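You operate a simulated robot arm through the tools that you are given. There is no shell and no other tool. Be economical: measure what you need, move in short steps, check, and stop when the job is done.

You are at the controls of a simulated robot arm. One attempt, no reset.

TASK
Drain the washer and lift out its basket.
Fine: dial to 0 first; open the yellow drain lever till the water is gone, then shut it; lid and basket end on the clear bench.
Where things are to end (x, y in the base frame): washer lid within 6 cm of [46, 15]; wash basket within 6 cm of [46, -1].

It is judged by the outcome, as a careful person would: the job done as asked, and still so three seconds after it is handed in. It fails if anything else is knocked over, pushed out of place, dropped, spilled or broken. A push-on lid holds only when it is set on centred and level and pressed home; a screw cap is set on level and turned clockwise until tight.

THE ROBOT
A 7-joint arm with a two-finger parallel gripper, fixed in place. Base frame: the origin is at the foot of the arm, x ahead of it, y to its left, z up; the work surface is at about z = 86. Readings come in cm, rad, newtons and seconds.
With the tool pointing down near the work surface it reaches from about 30 to 70 cm from the base axis. Its first joint turns from -1.152 to 1.152 rad. Payload 1.57 kg.
Tool frame: the origin (TCP) lies between the finger pads and is the grasp point; the fingertips stand 3 cm ahead of it; z points along the fingers, y is the line along which they close. The gripper opens to 11 cm. The fingers are 2.4 cm wide and 1.2 cm thick; the gripper's body (4.8 by 11.2 cm) begins 7.8 cm behind the TCP.
Orientation is that of the tool frame in the base frame, as a unit quaternion [w, x, y, z]. With the fingers straight down and closing along the base's y, the tool's x points along the base's -x, its y along +y and its z along -z.

THE INTERFACE
- The arm moves only by the tool move_arm. Its argument "deltas" is a list of rows, each a list of 7 numbers: the opening, from 0 (shut) to 1 (fully open), then the shift along the base's x, y, z in cm, then the turn, a rotation vector about the base's x, y, z in rad. In form: [[grip, tx, ty, tz, wx, wy, wz], ...]. A call has 1 to 12 rows; each row shifts and turns the commanded pose from where the row before left it. Each row takes 0.2 s and may step no farther than 5 cm and 0.15 rad from the row before; otherwise, or with a gripper value out of range, the whole call is refused. Where a pose cannot be reached the arm comes as near as it can. A force on the tool above 40 N (or 10 N above the force at the start of the call, whichever is more), or a blocked arm, ends the call early, and 0.2 s more pass. The fingers move at their own pace (about 10.8 cm/s each) and stop on an object; they squeeze with about 41 N. The grip force told is the motor's: it shows also when the fingers shut on nothing. Time passes only in rows, and 0.2 s behind the last, so rows that do not move let the fingers close. The reply holds the time, the measured pose of the TCP, the force on the tool along the base axes, the opening and the grip force, in the units named above and with some noise, with the torque about the TCP (base axes, N m) and any sound that the robot's microphone picked up.
- Cameras (640 x 400 px; columns grow to the right, rows downward): "scene" is fixed at [16.19, -39.57, 140.82]; the picture's right is [0.77, -0.64, 0.00], its down [-0.37, -0.45, -0.81] and it looks along [0.52, 0.62, -0.58] (base axes); focal length 259 px, centre (320, 200). "wrist" rides on the gripper at [7, 1.6, -14.1] in the tool frame; the picture's right is [-0.23, 0.97, 0.00], its down [-0.86, -0.20, -0.48] and it looks along [-0.47, -0.11, 0.88] (tool axes); focal length 222 px, centre (320, 200). There is no depth. A picture from a camera that has moved, and an enlarged one, comes with that camera's place and axes in the base frame and with its lens. The place of the scene camera against the robot may be out by one fixed shift of up to 1.2 cm in any direction.
- capture(camera): a new picture of that camera. The clock stands still meanwhile.
- inspect(camera, box): a new picture of the part [left, top, right, bottom] of that camera's present view, enlarged. The clock stands still meanwhile.
- sign_off(): hands the job in; it is judged then, once.

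Work in short steps. Places have to be worked out from the pictures, the camera data and where the tool is seen: move nearer, look again, correct. Check each grasp and each placing, and mend what went wrong. You have 120 turns and 68 pictures in all, those below and enlarged ones among them. Open the gripper and draw the arm clear of the work before you hand the job in, unless the task says otherwise; then end with one line.

The tools are called as a command line: name --pt "numbers of a row" for each row, then --argument value for the rest, lists and objects as JSON in quotes. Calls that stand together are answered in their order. move_arm: Moves the arm, as the interface text tells. Its arguments: {"type":"object","properties":{"deltas":{"type":"array","items":{"type":"array","items":{"type":"number"}}}},"required":["deltas"]} The other tools are called the same way: capture (camera) takes a picture; inspect (camera, box) takes an enlarged picture of a part of a camera's view; sign_off () hands the job in.

At the start:

```text
time: 0.0
ee_pos: [36.96, 3.52, 123.64]
tcp_rot: [0.0, 0.0, 1.0, 0.0]
ft_force: [0.7, -1.3, 0.3]
wrist_torque: [-0.02, 0.03, 0.0]
grip_width: 11.0
grasp_force: 0.1
```

scene: 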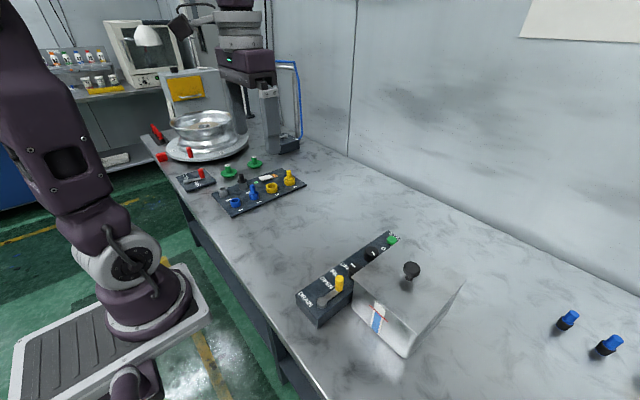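
wrist: 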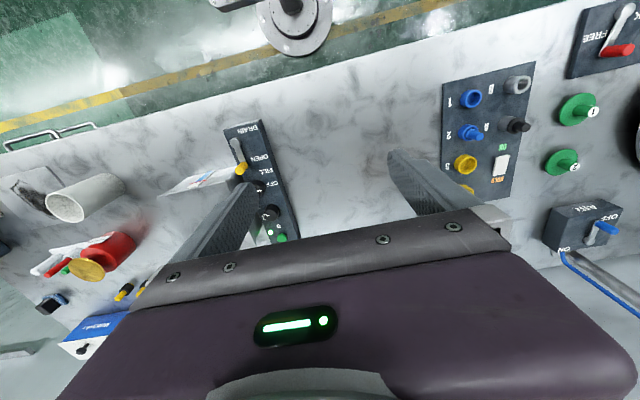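

I see the washer with its control strip on the bench in front right. I'll enlarge it in the scene view.

inspect --camera "scene" --box '[280, 220, 480, 360]'

inspect --camera "wrist" --box '[150, 110, 310, 250]'

```text
2.86 times, centred on (380, 290) of scene
camera zoom: at [16.19, -39.57, 140.82], right [0.77, -0.64, 0.0], down [-0.37, -0.45, -0.81], along [0.52, 0.62, -0.58], focal length 739 px, centre (149, -57)
```

zoom: 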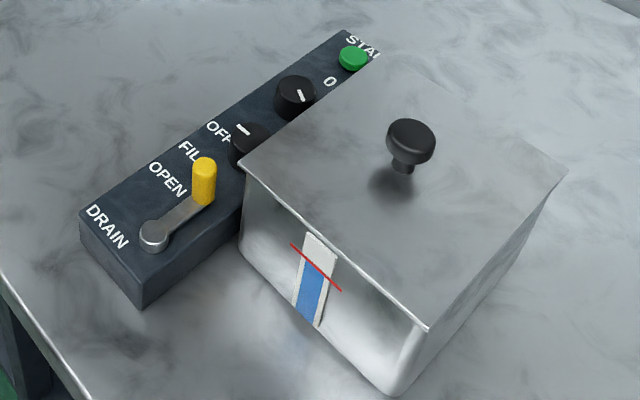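

```text
2.86 times, centred on (230, 180) of wrist
camera zoom: at [29.84, 5.07, 137.86], right [0.23, 0.97, 0.0], down [0.86, -0.2, 0.48], along [0.47, -0.11, -0.88], focal length 635 px, centre (577, 257)
```

zoom: 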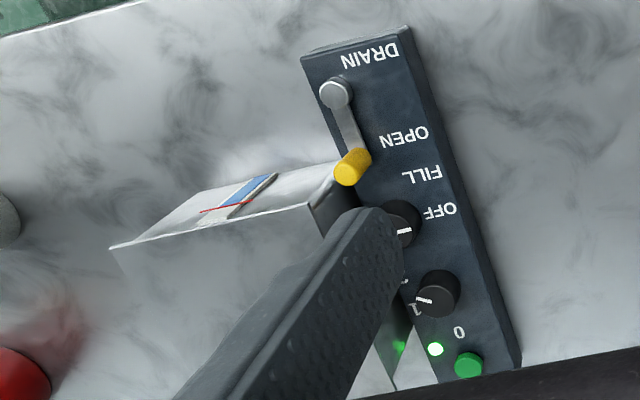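

The lever tip is near (41.7,-13.8,96) and its pivot near (37,-14.4). I'll move the wrist camera so the panel shows between the fingers.

move_arm --pt "1 -1 -4 -1 0 0 0" --pt "1 -1 -4 -1 0 0 0" --pt "1 0 -4 -1 0 0 0" --pt "1 0 0 0 0 0 0"

capture --camera "wrist"

inspect --camera "wrist" --box '[200, 80, 400, 220]'

```text
time: 1.0
ee_pos: [35.12, -8.57, 120.89]
tcp_rot: [0.0, 0.0, 1.0, 0.001]
ft_force: [-0.9, -0.5, -0.8]
wrist_torque: [0.01, 0.02, -0.03]
grip_width: 11.01
grasp_force: 0.1
```

```text
63 pictures are left
camera wrist: at [27.94, -6.98, 134.99], right [0.23, 0.97, 0.0], down [0.85, -0.2, 0.48], along [0.47, -0.11, -0.88], focal length 222 px, centre (320, 200)
```

wrist: 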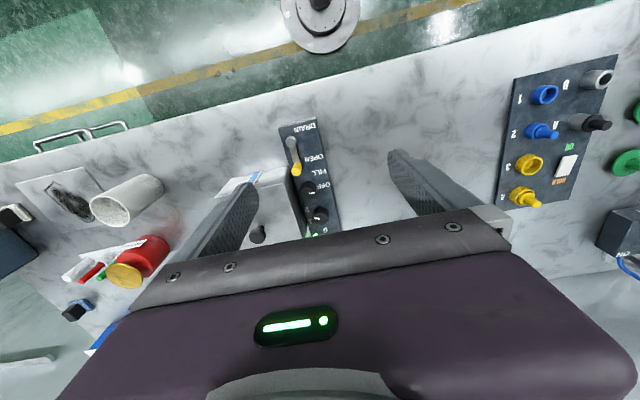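

```text
2.86 times, centred on (300, 150) of wrist
camera zoom: at [27.94, -6.98, 134.99], right [0.23, 0.97, 0.0], down [0.85, -0.2, 0.48], along [0.47, -0.11, -0.88], focal length 635 px, centre (377, 343)
```

zoom: 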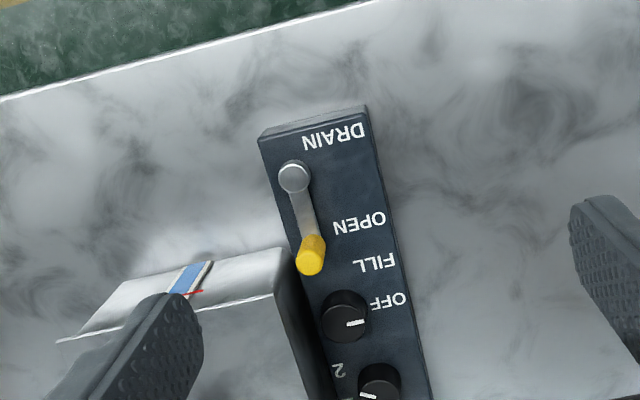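

The second dial is only half visible. I'll move ahead 8 cm and look at it again.

move_arm --pt "1 4 -1.5 0 0 0 0" --pt "1 4 -1.5 0 0 0 0" --pt "1 3 0 0 0 0 0" --pt "1 0 0 0 0 0 0"

inspect --camera "wrist" --box '[220, 60, 420, 200]'

```text
time: 2.0
ee_pos: [45.78, -11.47, 120.77]
tcp_rot: [0.0, 0.0, 1.0, 0.0]
ft_force: [-0.6, -0.5, 0.4]
wrist_torque: [0.02, 0.01, -0.02]
grip_width: 10.99
grasp_force: 0.1
```

```text
2.86 times, centred on (320, 130) of wrist
camera zoom: at [38.67, -9.96, 135.0], right [0.23, 0.97, 0.0], down [0.86, -0.2, 0.48], along [0.47, -0.11, -0.88], focal length 635 px, centre (320, 400)
```

zoom: 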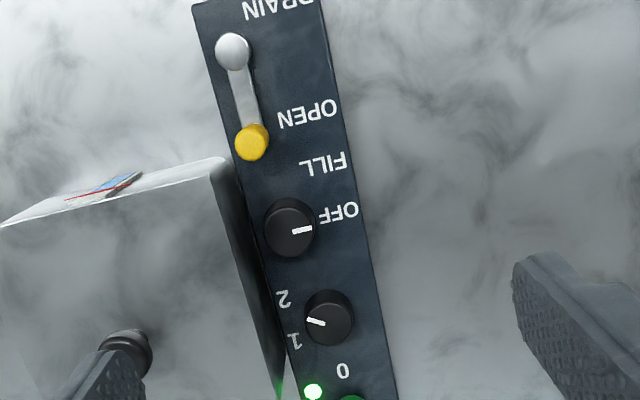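

Dial 2 sits near (55.2,-13.3), with its top at about z 91.8. Its labels are 60° apart: 0 at +x, 1 at -60° and 2 at -120°, and the pointer is at 2. FILL is already OFF. I'll go above the dial and yaw the tool -120° so the fingers stay clear of the lid edge.

move_arm --pt "1 2 0 -1 0 0 -0.15" --pt "1 2 -0.5 -1 0 0 -0.15" --pt "1 2 -0.5 -1 0 0 -0.15" --pt "1 2 -0.5 -1 0 0 -0.15" --pt "1 1.4 -0.3 -1 0 0 -0.15" --pt "1 0 0 -1 0 0 -0.15" --pt "1 0 0 -1 0 0 -0.15" --pt "1 0 0 -1 0 0 -0.15" --pt "1 0 0 -1 0 0 -0.15" --pt "1 0 0 -1 0 0 -0.15" --pt "1 0 0 -1 0 0 -0.15" --pt "1 0 0 0 0 0 -0.15"

move_arm --pt "0.6 0 0 0 0 0 -0.147" --pt "0.5 0 0 0 0 0 -0.147" --pt "0.5 0 0 0 0 0 0"

capture --camera "wrist"

```text
time: 4.6
ee_pos: [55.3, -13.2, 109.52]
tcp_rot: [0.0, 0.784, 0.621, -0.001]
ft_force: [0.2, 0.0, 0.0]
wrist_torque: [-0.02, 0.0, 0.02]
grip_width: 10.98
grasp_force: 0.1
```

```text
time: 5.4
ee_pos: [55.27, -13.29, 109.69]
tcp_rot: [-0.001, 0.866, 0.5, 0.0]
ft_force: [0.1, -0.4, 1.0]
wrist_torque: [0.0, 0.0, 0.04]
grip_width: 5.49
grasp_force: 0.1
```

```text
60 pictures are left
camera wrist: at [60.09, -8.16, 123.81], right [0.73, -0.68, 0.0], down [-0.6, -0.64, 0.48], along [-0.33, -0.35, -0.88], focal length 222 px, centre (320, 200)
```

wrist: 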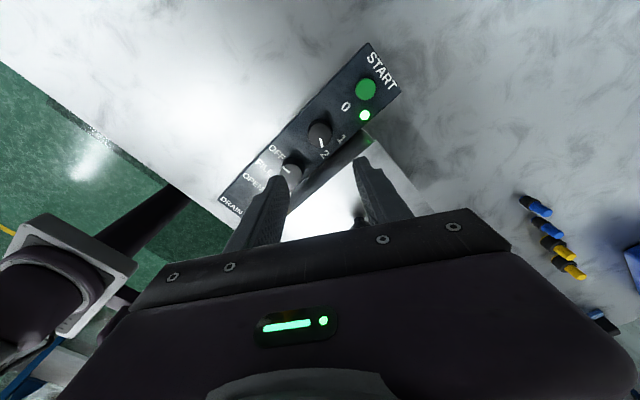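

The dial is visible. I'll enlarge it to refine its centre and pointer.

inspect --camera "wrist" --box '[260, 80, 380, 164]'

```text
4.76 times, centred on (320, 122) of wrist
camera zoom: at [60.09, -8.16, 123.81], right [0.73, -0.68, 0.0], down [-0.6, -0.64, 0.48], along [-0.33, -0.35, -0.88], focal length 1058 px, centre (320, 571)
```

zoom: 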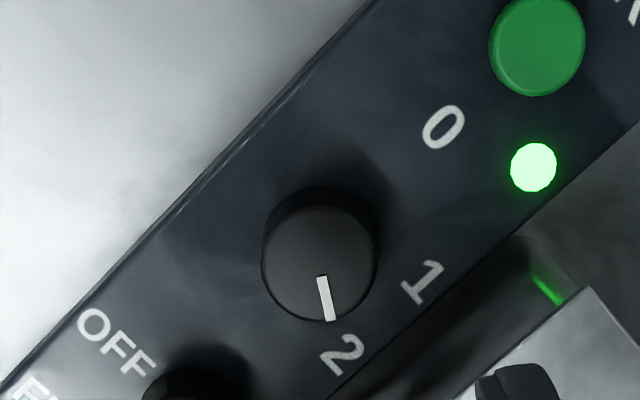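

The dial centre is confirmed at (55.2,-13.3), with a diameter of about 3.4 cm. I'll descend so the fingertips straddle it just above the panel.

move_arm --pt "0.5 0 0 -4 0 0 0" --pt "0.5 0 0 -4 0 0 0" --pt "0.5 0 0 -4 0 0 0" --pt "0.5 0 0 -2 0 0 0" --pt "0.5 0 0 -1.5 0 0 0" --pt "0.5 0 0 0 0 0 0"

capture --camera "wrist"

```text
time: 6.8
ee_pos: [55.32, -13.27, 94.14]
tcp_rot: [-0.001, 0.866, 0.5, -0.001]
ft_force: [0.1, 0.6, -0.6]
wrist_torque: [-0.01, 0.01, 0.0]
grip_width: 5.48
grasp_force: 0.0
```

```text
58 pictures are left
camera wrist: at [60.05, -8.1, 108.28], right [0.73, -0.68, 0.0], down [-0.6, -0.64, 0.48], along [-0.33, -0.35, -0.88], focal length 222 px, centre (320, 200)
```

wrist: 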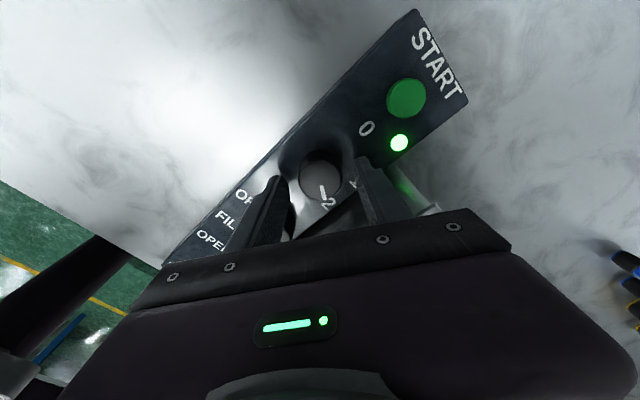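

The fingers straddle the dial and it looks centred. I'll lower 0.7 cm more and close.

move_arm --pt "0.5 0 0 -0.7 0 0 0" --pt "0.2 0 0 0 0 0 0" --pt "0.2 0 0 0 0 0 0" --pt "0.2 0 0 0 0 0 0"

```text
time: 7.8
ee_pos: [55.31, -13.25, 93.43]
tcp_rot: [0.0, 0.866, 0.501, 0.0]
ft_force: [4.9, -3.0, -4.2]
wrist_torque: [-0.24, -0.17, 0.0]
grip_width: 3.53
grasp_force: 42.3
```

The dial is gripped at 3.5 cm. I'll turn it +60° about z (counterclockwise from above, toward 1).

move_arm --pt "0.2 0 0 0 0 0 0.15" --pt "0.2 0 0 0 0 0 0.15" --pt "0.2 0 0 0 0 0 0.15" --pt "0.2 0 0 0 0 0 0.15" --pt "0.2 0 0 0 0 0 0.15" --pt "0.2 0 0 0 0 0 0.15" --pt "0.2 0 0 0 0 0 0.147" --pt "0.2 0 0 0 0 0 0"

capture --camera "wrist"

```text
time: 9.6
ee_pos: [55.64, -13.29, 93.41]
tcp_rot: [0.003, 0.499, 0.867, 0.001]
ft_force: [24.1, -11.0, -6.7]
wrist_torque: [-0.08, -0.5, -0.04]
grip_width: 3.53
grasp_force: 42.2
```

```text
57 pictures are left
camera wrist: at [53.27, -6.5, 107.65], right [0.96, 0.29, 0.0], down [0.25, -0.84, 0.48], along [0.15, -0.46, -0.88], focal length 222 px, centre (320, 200)
```

wrist: 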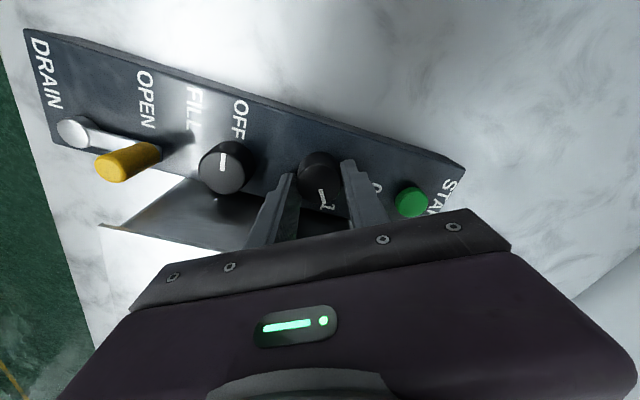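

I'll zoom in to see whether the pointer moved with the tool.

inspect --camera "wrist" --box '[280, 145, 400, 229]'

```text
4.76 times, centred on (340, 187) of wrist
camera zoom: at [53.27, -6.5, 107.65], right [0.96, 0.29, 0.0], down [0.25, -0.84, 0.48], along [0.15, -0.46, -0.88], focal length 1058 px, centre (225, 262)
```

zoom: 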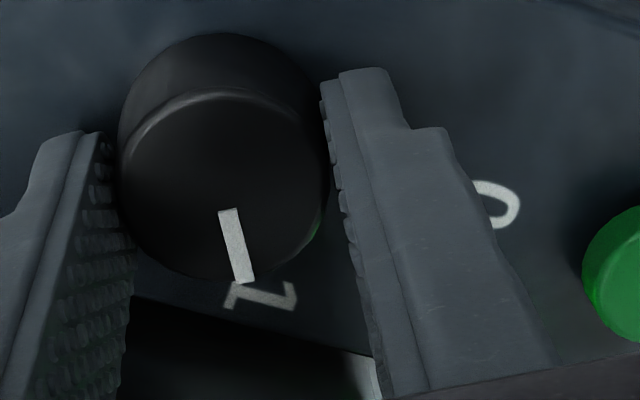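

The dial moved with the tool and now points at 1. The side force says its true axis is about 0.3 cm further in +x. I'll open, turn back 60°, and re-centre.

move_arm --pt "0.5 0 0 0 0 0 0" --pt "0.5 0.3 -0.1 0 0 0 0" --pt "0.5 0 0 0 0 0 -0.15" --pt "0.5 0 0 0 0 0 -0.15" --pt "0.5 0 0 0 0 0 -0.15" --pt "0.5 0 0 0 0 0 -0.15" --pt "0.5 0 0 0 0 0 -0.15" --pt "0.5 0 0 0 0 0 -0.15" --pt "0.5 0 0 0 0 0 -0.147" --pt "0.2 0 0 0 0 0 0" --pt "0.2 0 0 0 0 0 0" --pt "0.2 0 0 0 0 0 0"

capture --camera "wrist"

```text
time: 12.2
ee_pos: [55.62, -13.29, 93.32]
tcp_rot: [-0.001, 0.865, 0.501, -0.001]
ft_force: [-14.9, 12.9, 2.3]
wrist_torque: [0.22, 0.61, 0.04]
grip_width: 3.82
grasp_force: 9.1
```

```text
55 pictures are left
camera wrist: at [60.37, -8.15, 107.6], right [0.73, -0.68, 0.0], down [-0.6, -0.64, 0.48], along [-0.33, -0.35, -0.88], focal length 222 px, centre (320, 200)
```

wrist: 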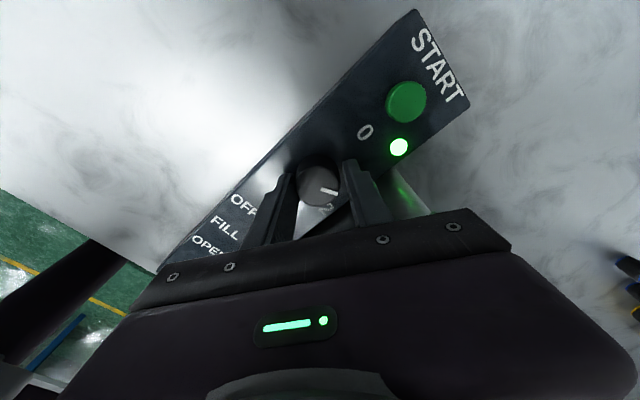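

The fingers are now pushing the other way, so I overshot the centre. I'll shift back about 0.25 cm, let the grip finish, and read the force.

move_arm --pt "0.5 -0.25 0.12 0 0 0 0" --pt "0.2 0 0 0 0 0 0" --pt "0.2 0 0 0 0 0 0" --pt "0.2 0 0 0 0 0 0"

```text
time: 13.2
ee_pos: [55.47, -13.37, 93.45]
tcp_rot: [0.0, 0.866, 0.5, 0.0]
ft_force: [-4.9, 3.0, 4.6]
wrist_torque: [0.0, 0.21, 0.0]
grip_width: 3.48
grasp_force: 42.1
```

The grip is good and the residual force is low. I'll turn another +60° to reach 0.

move_arm --pt "0.2 0 0 0 0 0 0.15" --pt "0.2 0 0 0 0 0 0.15" --pt "0.2 0 0 0 0 0 0.15" --pt "0.2 0 0 0 0 0 0.15" --pt "0.2 0 0 0 0 0 0.15" --pt "0.2 0 0 0 0 0 0.15" --pt "0.2 0 0 0 0 0 0.147" --pt "0.2 0 0 0 0 0 0"

inspect --camera "wrist" --box '[270, 130, 430, 242]'

```text
time: 15.0
ee_pos: [55.62, -13.32, 93.55]
tcp_rot: [0.003, 0.499, 0.867, 0.002]
ft_force: [30.6, -2.6, -6.8]
wrist_torque: [0.35, -0.42, -0.04]
grip_width: 3.47
grasp_force: 41.8
```

```text
3.57 times, centred on (350, 186) of wrist
camera zoom: at [53.25, -6.49, 107.66], right [0.96, 0.29, 0.01], down [0.25, -0.84, 0.48], along [0.15, -0.46, -0.88], focal length 793 px, centre (213, 250)
```

zoom: 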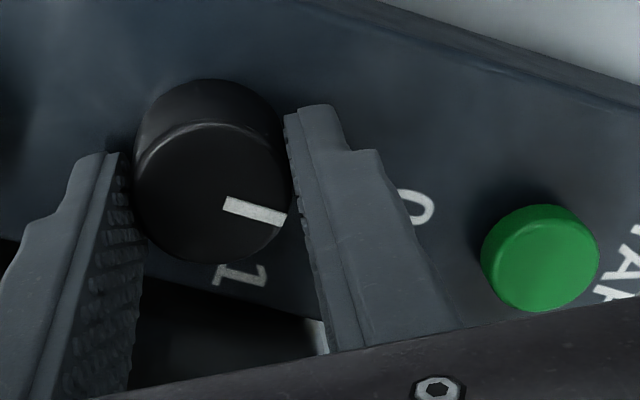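

The pointer now lies toward 0. I'll release, lift clear and check.

move_arm --pt "0.5 0 0 0 0 0 0" --pt "0.5 0 0 0 0 0 0" --pt "0.5 0 0 3 0 0 0.1" --pt "0.5 0 0 4 0 0 0.15" --pt "0.5 0 0 4 0 0 0.15" --pt "0.5 0 0 4 0 0 0.15" --pt "0.5 -4 0 0 0 0 0.15" --pt "0.5 -4 0 0 0 0 0.15" --pt "0.3 -3 0 0 0 0 0.15" --pt "0 -3 0 0 0 0 0.047" --pt "0 0 0 0 0 0 0"

capture --camera "wrist"

inspect --camera "scene" --box '[280, 210, 480, 350]'

```text
time: 17.4
ee_pos: [41.46, -13.19, 108.38]
tcp_rot: [0.0, -0.001, 1.0, -0.001]
ft_force: [0.0, -0.2, -0.2]
wrist_torque: [-0.03, 0.03, 0.0]
grip_width: 0.0
grasp_force: 21.4
```

```text
53 pictures are left
camera wrist: at [34.26, -11.7, 122.58], right [0.23, 0.97, 0.0], down [0.86, -0.2, 0.48], along [0.47, -0.11, -0.88], focal length 222 px, centre (320, 200)
```

wrist: 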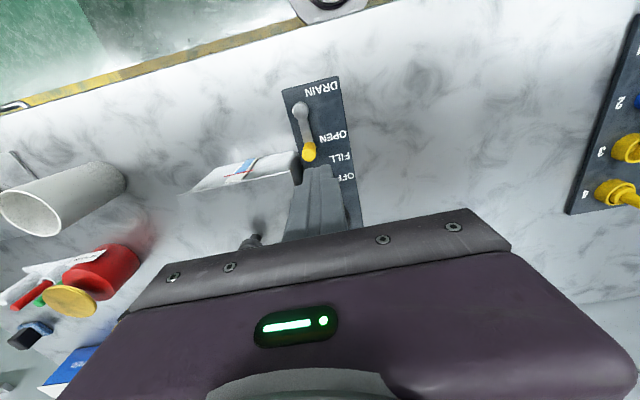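

```text
2.86 times, centred on (380, 280) of scene
camera zoom: at [16.19, -39.57, 140.82], right [0.77, -0.64, 0.0], down [-0.37, -0.45, -0.81], along [0.52, 0.62, -0.58], focal length 739 px, centre (149, -29)
```

zoom: 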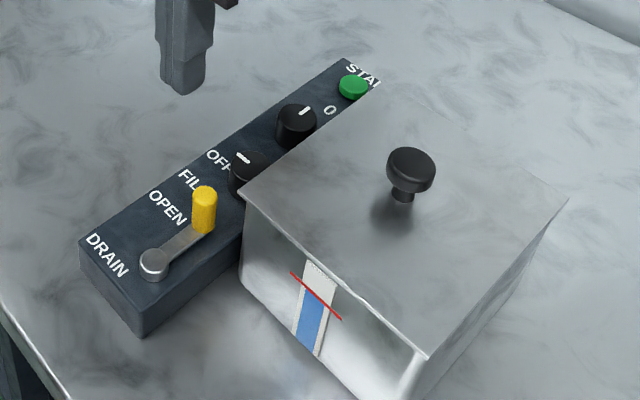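

The dial reads 0. The lever handle is near (41.4,-14.9), z 93 to 96, with its pivot at (36.5,-14.8). The OPEN label is on the +y side. I'll yaw -90° so the fingers close along x, then move above the handle.

move_arm --pt "0.4 0 -0.3 0 0 0 -0.143" --pt "0.4 0 -0.3 0 0 0 -0.143" --pt "0.4 0 -0.3 0 0 0 -0.143" --pt "0.4 0 -0.3 0 0 0 -0.143" --pt "0.4 0 -0.2 0 0 0 -0.143" --pt "0.4 0 0 0 0 0 -0.143" --pt "0.4 0 0 0 0 0 -0.143" --pt "0.4 0 0 0 0 0 -0.143" --pt "0.4 0 0 0 0 0 -0.143" --pt "0.4 0 0 0 0 0 -0.143" --pt "0.4 0 0 0 0 0 -0.141" --pt "0.4 0 0 0 0 0 0"

capture --camera "wrist"

inspect --camera "wrist" --box '[240, 100, 400, 212]'

```text
time: 20.0
ee_pos: [41.37, -14.59, 108.4]
tcp_rot: [0.0, 0.707, 0.707, 0.0]
ft_force: [0.0, -0.9, -0.9]
wrist_torque: [-0.02, -0.01, 0.02]
grip_width: 4.39
grasp_force: 0.0
```

```text
51 pictures are left
camera wrist: at [42.87, -7.77, 122.62], right [0.97, -0.23, 0.0], down [-0.2, -0.85, 0.48], along [-0.11, -0.47, -0.88], focal length 222 px, centre (320, 200)
```

wrist: 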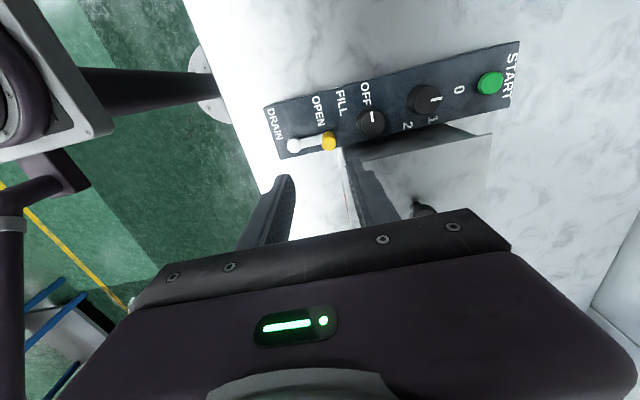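

```text
3.57 times, centred on (320, 156) of wrist
camera zoom: at [42.87, -7.77, 122.62], right [0.97, -0.23, 0.0], down [-0.2, -0.85, 0.48], along [-0.11, -0.47, -0.88], focal length 793 px, centre (320, 357)
```

zoom: 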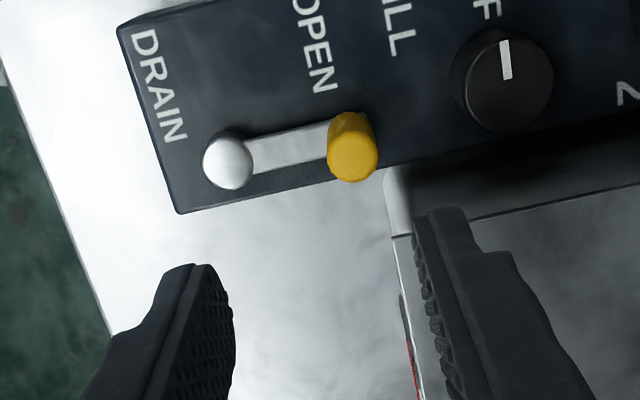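

The handle is near (42.0,-14.9), 1.7 cm in diameter, and the lid edge is further off at y of about -17.8. I'll descend so the tips are just above the lever arm, then look before closing.

move_arm --pt "0.4 0.6 -0.2 -3 0 0 0" --pt "0.4 0 0 -3 0 0 0" --pt "0.4 0 0 -3 0 0 0" --pt "0.4 0 0 -2 0 0 0" --pt "0.4 0 0 0 0 0 0"

inspect --camera "wrist" --box '[230, 120, 430, 260]'

inspect --camera "scene" --box '[280, 210, 440, 322]'

```text
time: 21.2
ee_pos: [42.0, -14.99, 97.32]
tcp_rot: [0.0, 0.707, 0.707, 0.0]
ft_force: [-0.3, 0.1, 0.4]
wrist_torque: [-0.01, 0.01, -0.02]
grip_width: 4.4
grasp_force: 0.1
```

```text
2.86 times, centred on (330, 190) of wrist
camera zoom: at [43.41, -8.08, 111.54], right [0.97, -0.23, 0.0], down [-0.2, -0.86, 0.48], along [-0.11, -0.47, -0.88], focal length 635 px, centre (291, 229)
```

zoom: 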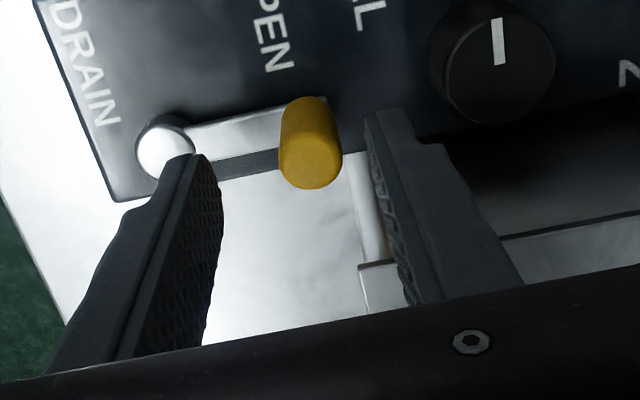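

```text
3.57 times, centred on (360, 266) of scene
camera zoom: at [16.19, -39.57, 140.82], right [0.77, -0.64, 0.0], down [-0.37, -0.45, -0.81], along [0.52, 0.62, -0.58], focal length 924 px, centre (177, -36)
```

zoom: 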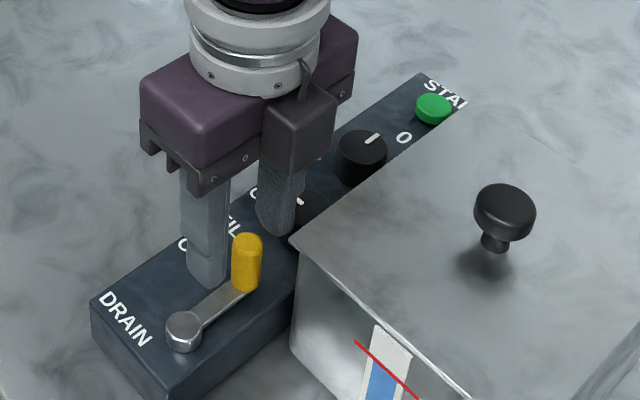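

The handle is between the fingers. I'll lower 0.5 cm, nudge x by 0.3 and close.

move_arm --pt "0.4 0.3 0 -0.5 0 0 0" --pt "0.1 0 0 0 0 0 0" --pt "0.1 0 0 0 0 0 0" --pt "0.1 0 0 0 0 0 0"

inspect --camera "wrist" --box '[230, 120, 430, 260]'

```text
time: 22.2
ee_pos: [42.26, -14.9, 96.91]
tcp_rot: [0.0, 0.707, 0.707, 0.001]
ft_force: [10.6, -0.1, 1.3]
wrist_torque: [-0.13, -0.32, -0.01]
grip_width: 2.08
grasp_force: 5.9
```

```text
2.86 times, centred on (330, 190) of wrist
camera zoom: at [43.83, -8.06, 111.14], right [0.97, -0.23, 0.0], down [-0.2, -0.85, 0.48], along [-0.11, -0.47, -0.88], focal length 635 px, centre (291, 229)
```

zoom: 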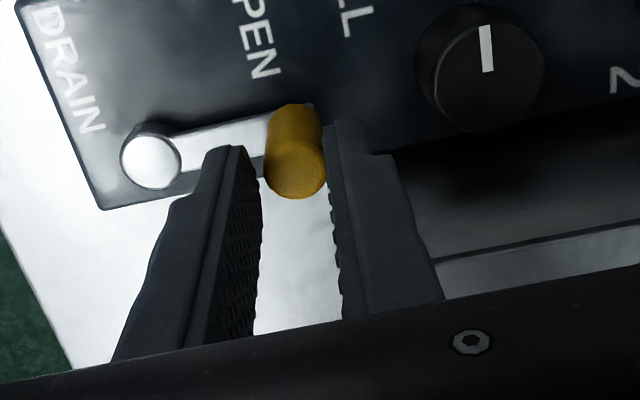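

The right finger touched first, so the handle sits slightly further in +x. I'll shift 0.2, complete the grip, then swing it 34° toward OPEN along the arc.

move_arm --pt "0.1 0.15 0 0 0 0 0" --pt "0.1 0 0 0 0 0 0" --pt "0.1 0 0 0 0 0 0" --pt "0.1 -0.06 0.75 0 0 0 0.15" --pt "0.1 -0.17 0.73 0 0 0 0.15" --pt "0.1 -0.28 0.7 0 0 0 0.15" --pt "0.1 -0.38 0.65 0 0 0 0.15" --pt "0.1 0 0 0 0 0 0"

inspect --camera "scene" --box '[280, 210, 440, 322]'

```text
time: 24.0
ee_pos: [41.49, -12.19, 96.93]
tcp_rot: [-0.001, 0.465, 0.885, -0.001]
ft_force: [-2.8, -1.7, -6.4]
wrist_torque: [-0.15, -0.07, 0.0]
grip_width: 1.81
grasp_force: 32.9
```

```text
3.57 times, centred on (360, 266) of scene
camera zoom: at [16.19, -39.58, 140.82], right [0.77, -0.64, 0.0], down [-0.37, -0.45, -0.81], along [0.52, 0.62, -0.58], focal length 924 px, centre (177, -36)
```

zoom: 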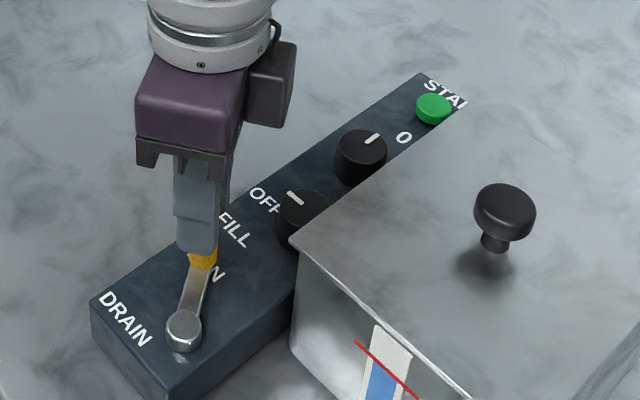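

The lever swings freely with little force. I'll continue toward about 69°, then check the gauge.

move_arm --pt "0.1 -0.47 0.59 0 0 0 0.15" --pt "0.1 -0.55 0.51 0 0 0 0.15" --pt "0.1 -0.62 0.42 0 0 0 0.15" --pt "0.1 -0.68 0.32 0 0 0 0.15" --pt "0.1 0 0 0 0 0 0" --pt "0.1 0 0 0 0 0 0"

inspect --camera "scene" --box '[280, 210, 440, 322]'

```text
time: 25.4
ee_pos: [39.05, -10.18, 97.02]
tcp_rot: [-0.002, 0.185, 0.983, 0.001]
ft_force: [-6.1, -9.0, 3.1]
wrist_torque: [-0.25, 0.19, -0.13]
grip_width: 2.01
grasp_force: 5.1
```

```text
3.57 times, centred on (360, 266) of scene
camera zoom: at [16.17, -39.6, 140.82], right [0.77, -0.64, 0.0], down [-0.37, -0.45, -0.81], along [0.52, 0.62, -0.58], focal length 924 px, centre (177, -36)
```

zoom: 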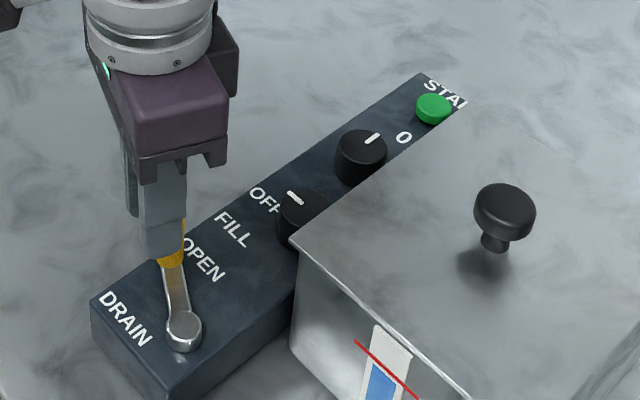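

I'll check the gauge and the full scene now.

inspect --camera "scene" --box '[340, 280, 440, 350]'

```text
5.71 times, centred on (390, 315) of scene
camera zoom: at [16.17, -39.6, 140.82], right [0.77, -0.64, 0.0], down [-0.37, -0.45, -0.81], along [0.52, 0.62, -0.58], focal length 1478 px, centre (-80, -457)
```

zoom: 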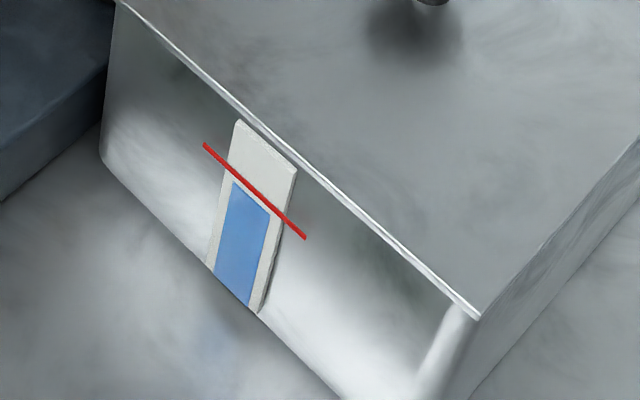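

The level is just below the line and the force is only radial, so there's no end stop yet. I'll continue to about 86° with a slightly smaller radius, then wait.

move_arm --pt "0.1 -0.7 0.08 0 0 0 0.15" --pt "0.1 -0.72 0.0 0 0 0 0.15" --pt "0.1 0 0 0 0 0 0" --pt "0.1 0 0 0 0 0 0" --pt "0.1 0 0 0 0 0 0" --pt "0.1 0 0 0 0 0 0" --pt "0.1 0 0 0 0 0 0"

inspect --camera "scene" --box '[280, 220, 440, 332]'

```text
time: 27.0
ee_pos: [37.83, -10.0, 96.88]
tcp_rot: [0.0, 0.036, 0.999, 0.0]
ft_force: [0.3, 0.0, -0.1]
wrist_torque: [0.0, 0.01, 0.0]
grip_width: 1.08
grasp_force: 0.1
```

```text
3.57 times, centred on (360, 276) of scene
camera zoom: at [16.19, -39.57, 140.82], right [0.77, -0.64, 0.0], down [-0.37, -0.45, -0.81], along [0.52, 0.62, -0.58], focal length 924 px, centre (177, -71)
```

zoom: 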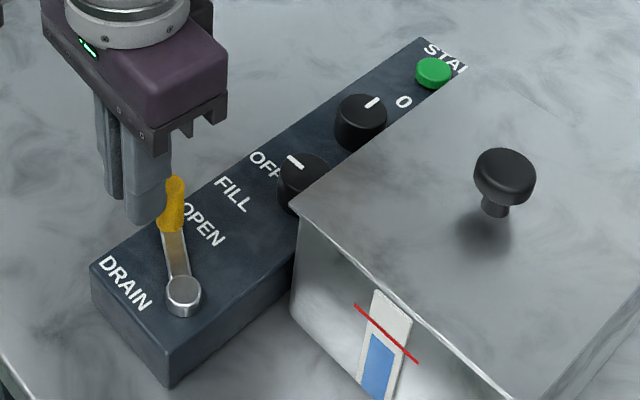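

The handle slipped out at its end stop, about 70°, and the level is falling. I'll back up a little and wait.

move_arm --pt "0.4 0 0 4 0 0 0" --pt "0.4 0 0 0 0 0 0" --pt "0.4 0 0 0 0 0 0" --pt "0.4 0 0 0 0 0 0" --pt "0.4 0 0 0 0 0 0" --pt "0.4 0 0 0 0 0 0" --pt "0.4 0 0 0 0 0 0" --pt "0.4 0 0 0 0 0 0" --pt "0.4 0 0 0 0 0 0" --pt "0.4 0 0 0 0 0 0" --pt "0.4 0 0 0 0 0 0" --pt "0.4 0 0 0 0 0 0"

inspect --camera "scene" --box '[280, 230, 440, 342]'

```text
time: 29.6
ee_pos: [38.02, -10.12, 101.08]
tcp_rot: [0.0, 0.037, 0.999, 0.0]
ft_force: [0.4, -0.1, 0.4]
wrist_torque: [-0.01, -0.06, 0.0]
grip_width: 4.39
grasp_force: 0.1
```

```text
3.57 times, centred on (360, 286) of scene
camera zoom: at [16.19, -39.57, 140.82], right [0.77, -0.64, 0.0], down [-0.37, -0.45, -0.81], along [0.52, 0.62, -0.58], focal length 924 px, centre (177, -107)
```

zoom: 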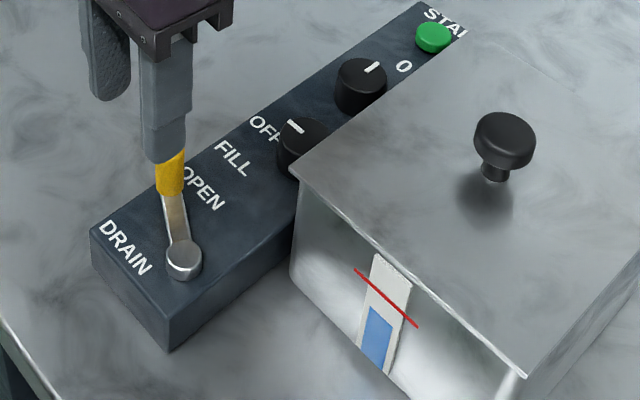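

Draining is under way. I'll wait more while raising the hand and closing the fingers so I can see the handle.

move_arm --pt "0.2 -1 0.5 3 0 0 0" --pt "0 -1 0.5 3 0 0 0" --pt "0 0 0 0 0 0 0.07" --pt "0 0 0 0 0 0 0" --pt "0 0 0 0 0 0 0" --pt "0 0 0 0 0 0 0" --pt "0 0 0 0 0 0 0" --pt "0 0 0 0 0 0 0" --pt "0 0 0 0 0 0 0" --pt "0 0 0 0 0 0 0" --pt "0 0 0 0 0 0 0" --pt "0 0 0 0 0 0 0"

move_arm --pt "0 0 0 0 0 0 0" --pt "0 0 0 0 0 0 0" --pt "0 0 0 0 0 0 0" --pt "0 0 0 0 0 0 0" --pt "0 0 0 0 0 0 0" --pt "0 0 0 0 0 0 0" --pt "0 0 0 0 0 0 0" --pt "0 0 0 0 0 0 0" --pt "0 0 0 0 0 0 0" --pt "0 0 0 0 0 0 0" --pt "0 0 0 0 0 0 0" --pt "0 0 0 0 0 0 0"

inspect --camera "scene" --box '[280, 230, 440, 342]'

inspect --camera "wrist" --box '[200, 60, 400, 200]'

```text
time: 32.2
ee_pos: [35.87, -9.21, 107.03]
tcp_rot: [0.0, 0.001, 1.0, 0.0]
ft_force: [1.1, -0.4, 0.0]
wrist_torque: [0.0, 0.01, 0.03]
grip_width: 0.0
grasp_force: 21.4
```

```text
time: 34.8
ee_pos: [35.93, -9.2, 106.96]
tcp_rot: [0.0, 0.001, 1.0, 0.0]
ft_force: [-1.3, -0.2, -0.4]
wrist_torque: [-0.02, 0.0, 0.0]
grip_width: 0.01
grasp_force: 20.9
```

```text
3.57 times, centred on (360, 286) of scene
camera zoom: at [16.19, -39.57, 140.82], right [0.77, -0.64, 0.0], down [-0.37, -0.45, -0.81], along [0.52, 0.62, -0.58], focal length 924 px, centre (177, -107)
```

zoom: 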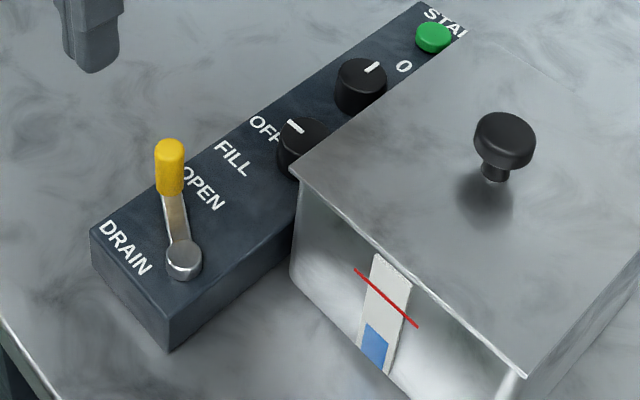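

```text
2.86 times, centred on (300, 130) of wrist
camera zoom: at [28.75, -7.63, 121.15], right [0.23, 0.97, 0.0], down [0.85, -0.2, 0.48], along [0.47, -0.11, -0.88], focal length 635 px, centre (377, 400)
```

zoom: 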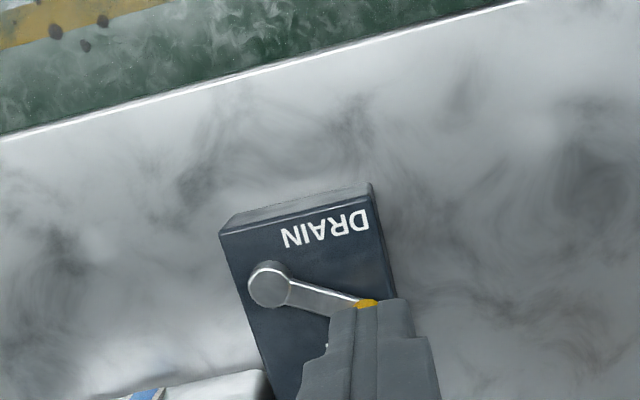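

About 40% is left, so roughly ten more seconds. I'll wait, with the hand moved aside to uncover the handle.

move_arm --pt "0 -1 4 0 0 0 0" --pt "0 0 0 0 0 0 0" --pt "0 0 0 0 0 0 0" --pt "0 0 0 0 0 0 0" --pt "0 0 0 0 0 0 0" --pt "0 0 0 0 0 0 0" --pt "0 0 0 0 0 0 0" --pt "0 0 0 0 0 0 0" --pt "0 0 0 0 0 0 0" --pt "0 0 0 0 0 0 0" --pt "0 0 0 0 0 0 0" --pt "0 0 0 0 0 0 0"

move_arm --pt "0 0 0 0 0 0 0" --pt "0 0 0 0 0 0 0" --pt "0 0 0 0 0 0 0" --pt "0 0 0 0 0 0 0" --pt "0 0 0 0 0 0 0" --pt "0 0 0 0 0 0 0" --pt "0 0 0 0 0 0 0" --pt "0 0 0 0 0 0 0" --pt "0 0 0 0 0 0 0" --pt "0 0 0 0 0 0 0" --pt "0 0 0 0 0 0 0" --pt "0 0 0 0 0 0 0"

move_arm --pt "0 0 0 0 0 0 0" --pt "0 0 0 0 0 0 0" --pt "0 0 0 0 0 0 0" --pt "0 0 0 0 0 0 0" --pt "0 0 0 0 0 0 0" --pt "0 0 0 0 0 0 0" --pt "0 0 0 0 0 0 0" --pt "0 0 0 0 0 0 0" --pt "0 0 0 0 0 0 0" --pt "0 0 0 0 0 0 0" --pt "0 0 0 0 0 0 0" --pt "0 0 0 0 0 0 0"

move_arm --pt "0 0 0 0 0 0 0" --pt "0 0 0 0 0 0 0" --pt "0 0 0 0 0 0 0" --pt "0 0 0 0 0 0 0" --pt "0 0 0 0 0 0 0" --pt "0 0 0 0 0 0 0" --pt "0 0 0 0 0 0 0" --pt "0 0 0 0 0 0 0" --pt "0 0 0 0 0 0 0" --pt "0 0 0 0 0 0 0" --pt "0 0 0 0 0 0 0" --pt "0 0 0 0 0 0 0"

inspect --camera "scene" --box '[280, 230, 440, 342]'

inspect --camera "wrist" --box '[200, 100, 400, 240]'

```text
time: 37.4
ee_pos: [34.76, -5.3, 106.92]
tcp_rot: [0.0, 0.0, 1.0, 0.0]
ft_force: [-0.5, 0.0, -0.4]
wrist_torque: [-0.01, -0.01, -0.03]
grip_width: 0.0
grasp_force: 21.5
```

```text
time: 40.0
ee_pos: [34.91, -5.32, 106.98]
tcp_rot: [0.0, 0.001, 1.0, 0.0]
ft_force: [0.7, 0.2, 0.2]
wrist_torque: [-0.01, 0.01, 0.04]
grip_width: 0.0
grasp_force: 21.1
```

```text
time: 42.6
ee_pos: [34.74, -5.26, 106.97]
tcp_rot: [-0.001, 0.001, 1.0, -0.001]
ft_force: [0.1, 1.3, 0.5]
wrist_torque: [-0.02, 0.01, -0.01]
grip_width: 0.01
grasp_force: 21.4
```

```text
time: 45.2
ee_pos: [34.66, -5.32, 107.07]
tcp_rot: [0.0, 0.001, 1.0, 0.0]
ft_force: [0.2, 0.5, -0.3]
wrist_torque: [0.02, 0.04, 0.02]
grip_width: 0.01
grasp_force: 21.5
```

```text
3.57 times, centred on (360, 286) of scene
camera zoom: at [16.19, -39.57, 140.82], right [0.77, -0.64, 0.0], down [-0.37, -0.45, -0.81], along [0.52, 0.62, -0.58], focal length 924 px, centre (177, -107)
```

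zoom: 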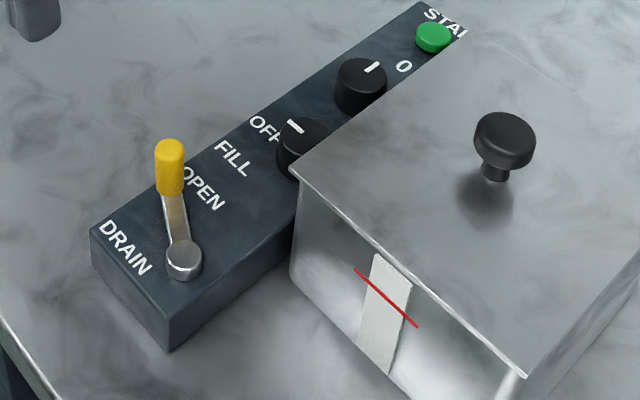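

```text
2.86 times, centred on (300, 170) of wrist
camera zoom: at [27.66, -3.68, 121.13], right [0.23, 0.97, 0.0], down [0.85, -0.2, 0.48], along [0.47, -0.11, -0.88], focal length 635 px, centre (377, 286)
```

zoom: 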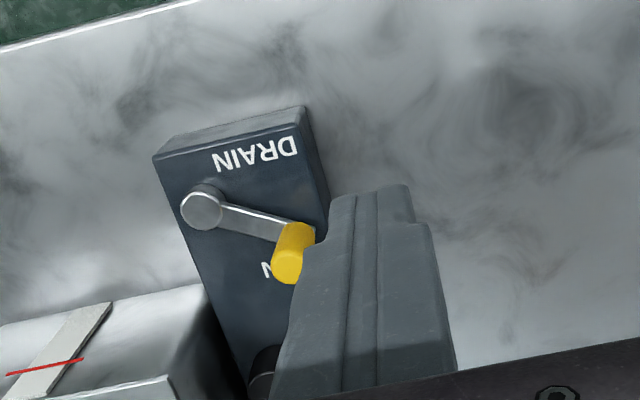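

The gauge is empty. The handle is now near (39.4,-10.6). I'll come down behind it with closed fingers and push it back along its arc to shut.

move_arm --pt "0 1.0 -2.6 0 0 0 0" --pt "0 0 0 -4 0 0 0" --pt "0 0 0 -4 0 0 0" --pt "0 0 0 -2 0 0 0" --pt "0 2.2 -1.7 0 0 0 0" --pt "0 1.35 -0.25 0 0 0 0" --pt "0 0.65 -0.3 0 0 0 0" --pt "0 0.6 -0.4 0 0 0 0" --pt "0 0.5 -0.45 0 0 0 0" --pt "0 0.5 -0.5 0 0 0 0" --pt "0 0 0 0 0 0 0"

inspect --camera "scene" --box '[280, 210, 440, 322]'

```text
time: 47.6
ee_pos: [41.75, -11.4, 96.88]
tcp_rot: [0.0, 0.0, 1.0, 0.0]
ft_force: [0.3, -0.5, 0.0]
wrist_torque: [0.01, -0.01, 0.0]
grip_width: 0.01
grasp_force: 21.0
```

```text
3.57 times, centred on (360, 266) of scene
camera zoom: at [16.19, -39.57, 140.82], right [0.77, -0.64, 0.0], down [-0.37, -0.45, -0.81], along [0.52, 0.62, -0.58], focal length 924 px, centre (177, -36)
```

zoom: 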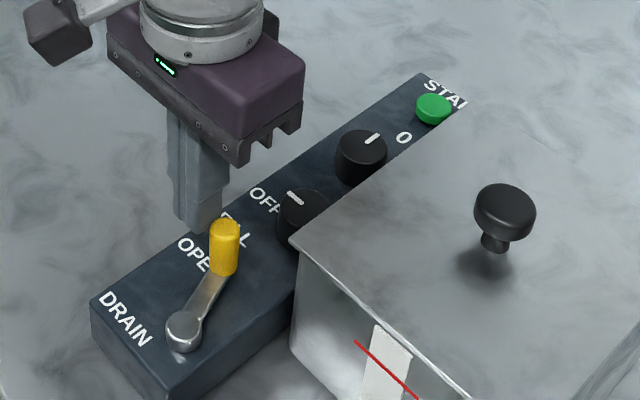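

The lever is following. I'll push on to the shut stop.

move_arm --pt "0 0.3 -0.5 0 0 0 0" --pt "0 0.2 -0.5 0 0 0 0" --pt "0 0 -0.5 0 0 0 0" --pt "0 0 -0.3 0 0 0 0" --pt "0 0 0 0 0 0 0"

inspect --camera "scene" --box '[280, 210, 440, 322]'

```text
time: 48.8
ee_pos: [42.13, -13.07, 96.91]
tcp_rot: [0.0, 0.001, 1.0, 0.0]
ft_force: [-0.2, 4.1, -1.2]
wrist_torque: [0.11, -0.04, 0.0]
grip_width: 0.02
grasp_force: 21.4
```

```text
3.57 times, centred on (360, 266) of scene
camera zoom: at [16.19, -39.56, 140.82], right [0.77, -0.64, 0.0], down [-0.37, -0.45, -0.81], along [0.52, 0.62, -0.58], focal length 924 px, centre (177, -36)
```

zoom: 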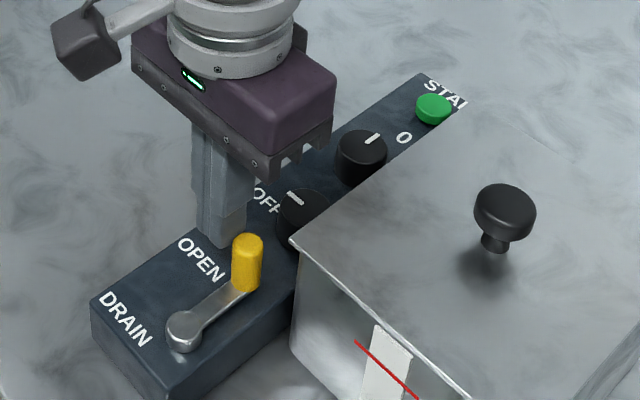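

The lever matches its original place. One small further push will confirm the stop, then I'll lift.

move_arm --pt "0 0 -0.25 0 0 0 0" --pt "0 0 0 0 0 0 0"

move_arm --pt "0 0 0.8 0 0 0 0" --pt "0 0 0 4 0 0 0" --pt "0 0 0 4 0 0 0" --pt "0.3 2 -2 4 0 0 0" --pt "0.5 3 -2.5 2 0 0 0" --pt "0.5 0 -4 0 0 0 0" --pt "0.5 0 0 0 0 0 0"

capture --camera "wrist"

capture --camera "scene"

```text
time: 49.4
ee_pos: [42.09, -13.13, 97.04]
tcp_rot: [0.0, 0.0, 1.0, 0.001]
ft_force: [2.1, 24.2, 2.8]
wrist_torque: [0.67, -0.06, 0.11]
grip_width: 0.02
grasp_force: 21.1
```

```text
time: 51.0
ee_pos: [47.13, -21.37, 110.84]
tcp_rot: [0.0, 0.001, 1.0, 0.0]
ft_force: [0.8, -0.7, -0.3]
wrist_torque: [0.04, 0.03, -0.02]
grip_width: 5.49
grasp_force: 0.0
```

```text
35 pictures are left
camera wrist: at [39.91, -19.69, 125.15], right [0.23, 0.97, 0.0], down [0.85, -0.2, 0.48], along [0.47, -0.11, -0.88], focal length 222 px, centre (320, 200)
```

wrist: 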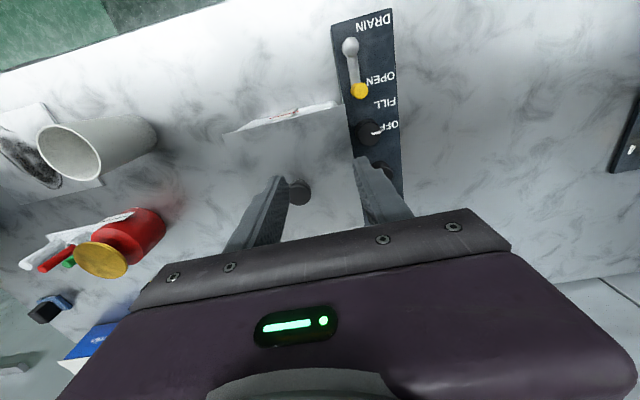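

```text
34 pictures are left
```

scene: 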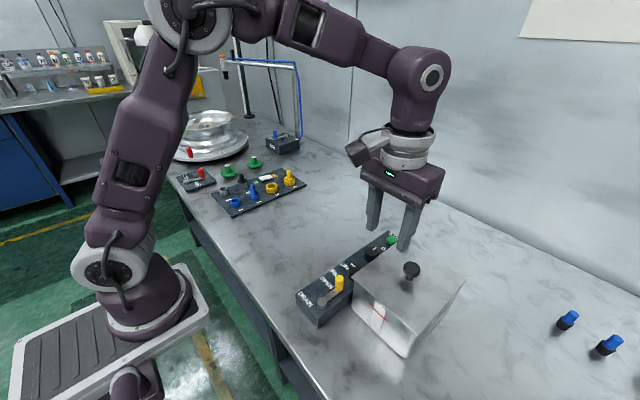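

The lever is firmly on its shut stop. The lid knob is around (51,-25), top about z 100.5. I'll move above it and refine.

move_arm --pt "0.5 3.9 -3.6 -2 0 0 0" --pt "0.5 0 0 -2 0 0 0" --pt "0.5 0 0 0 0 0 0"

inspect --camera "wrist" --box '[220, 100, 420, 240]'

inspect --camera "scene" --box '[330, 190, 490, 302]'

```text
refused: row 1 steps farther than a row can; nothing moved
```

```text
2.86 times, centred on (320, 170) of wrist
camera zoom: at [39.91, -19.69, 125.15], right [0.23, 0.97, 0.0], down [0.85, -0.2, 0.48], along [0.47, -0.11, -0.88], focal length 635 px, centre (320, 286)
```

zoom: 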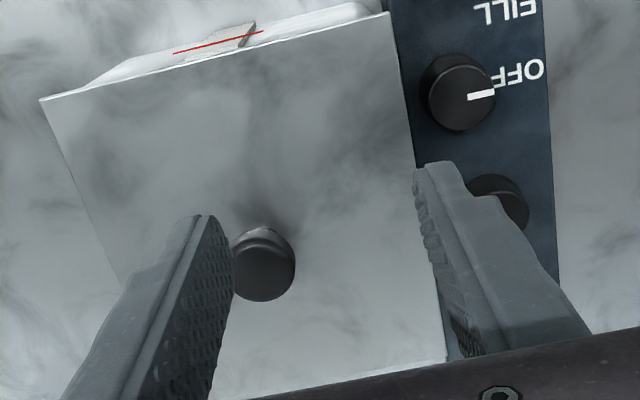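

```text
3.57 times, centred on (410, 246) of scene
camera zoom: at [16.19, -39.58, 140.82], right [0.77, -0.64, 0.0], down [-0.37, -0.45, -0.81], along [0.52, 0.62, -0.58], focal length 924 px, centre (-1, 36)
```

zoom: 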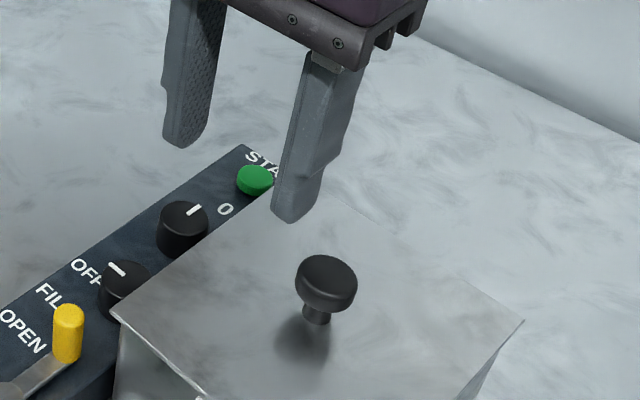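

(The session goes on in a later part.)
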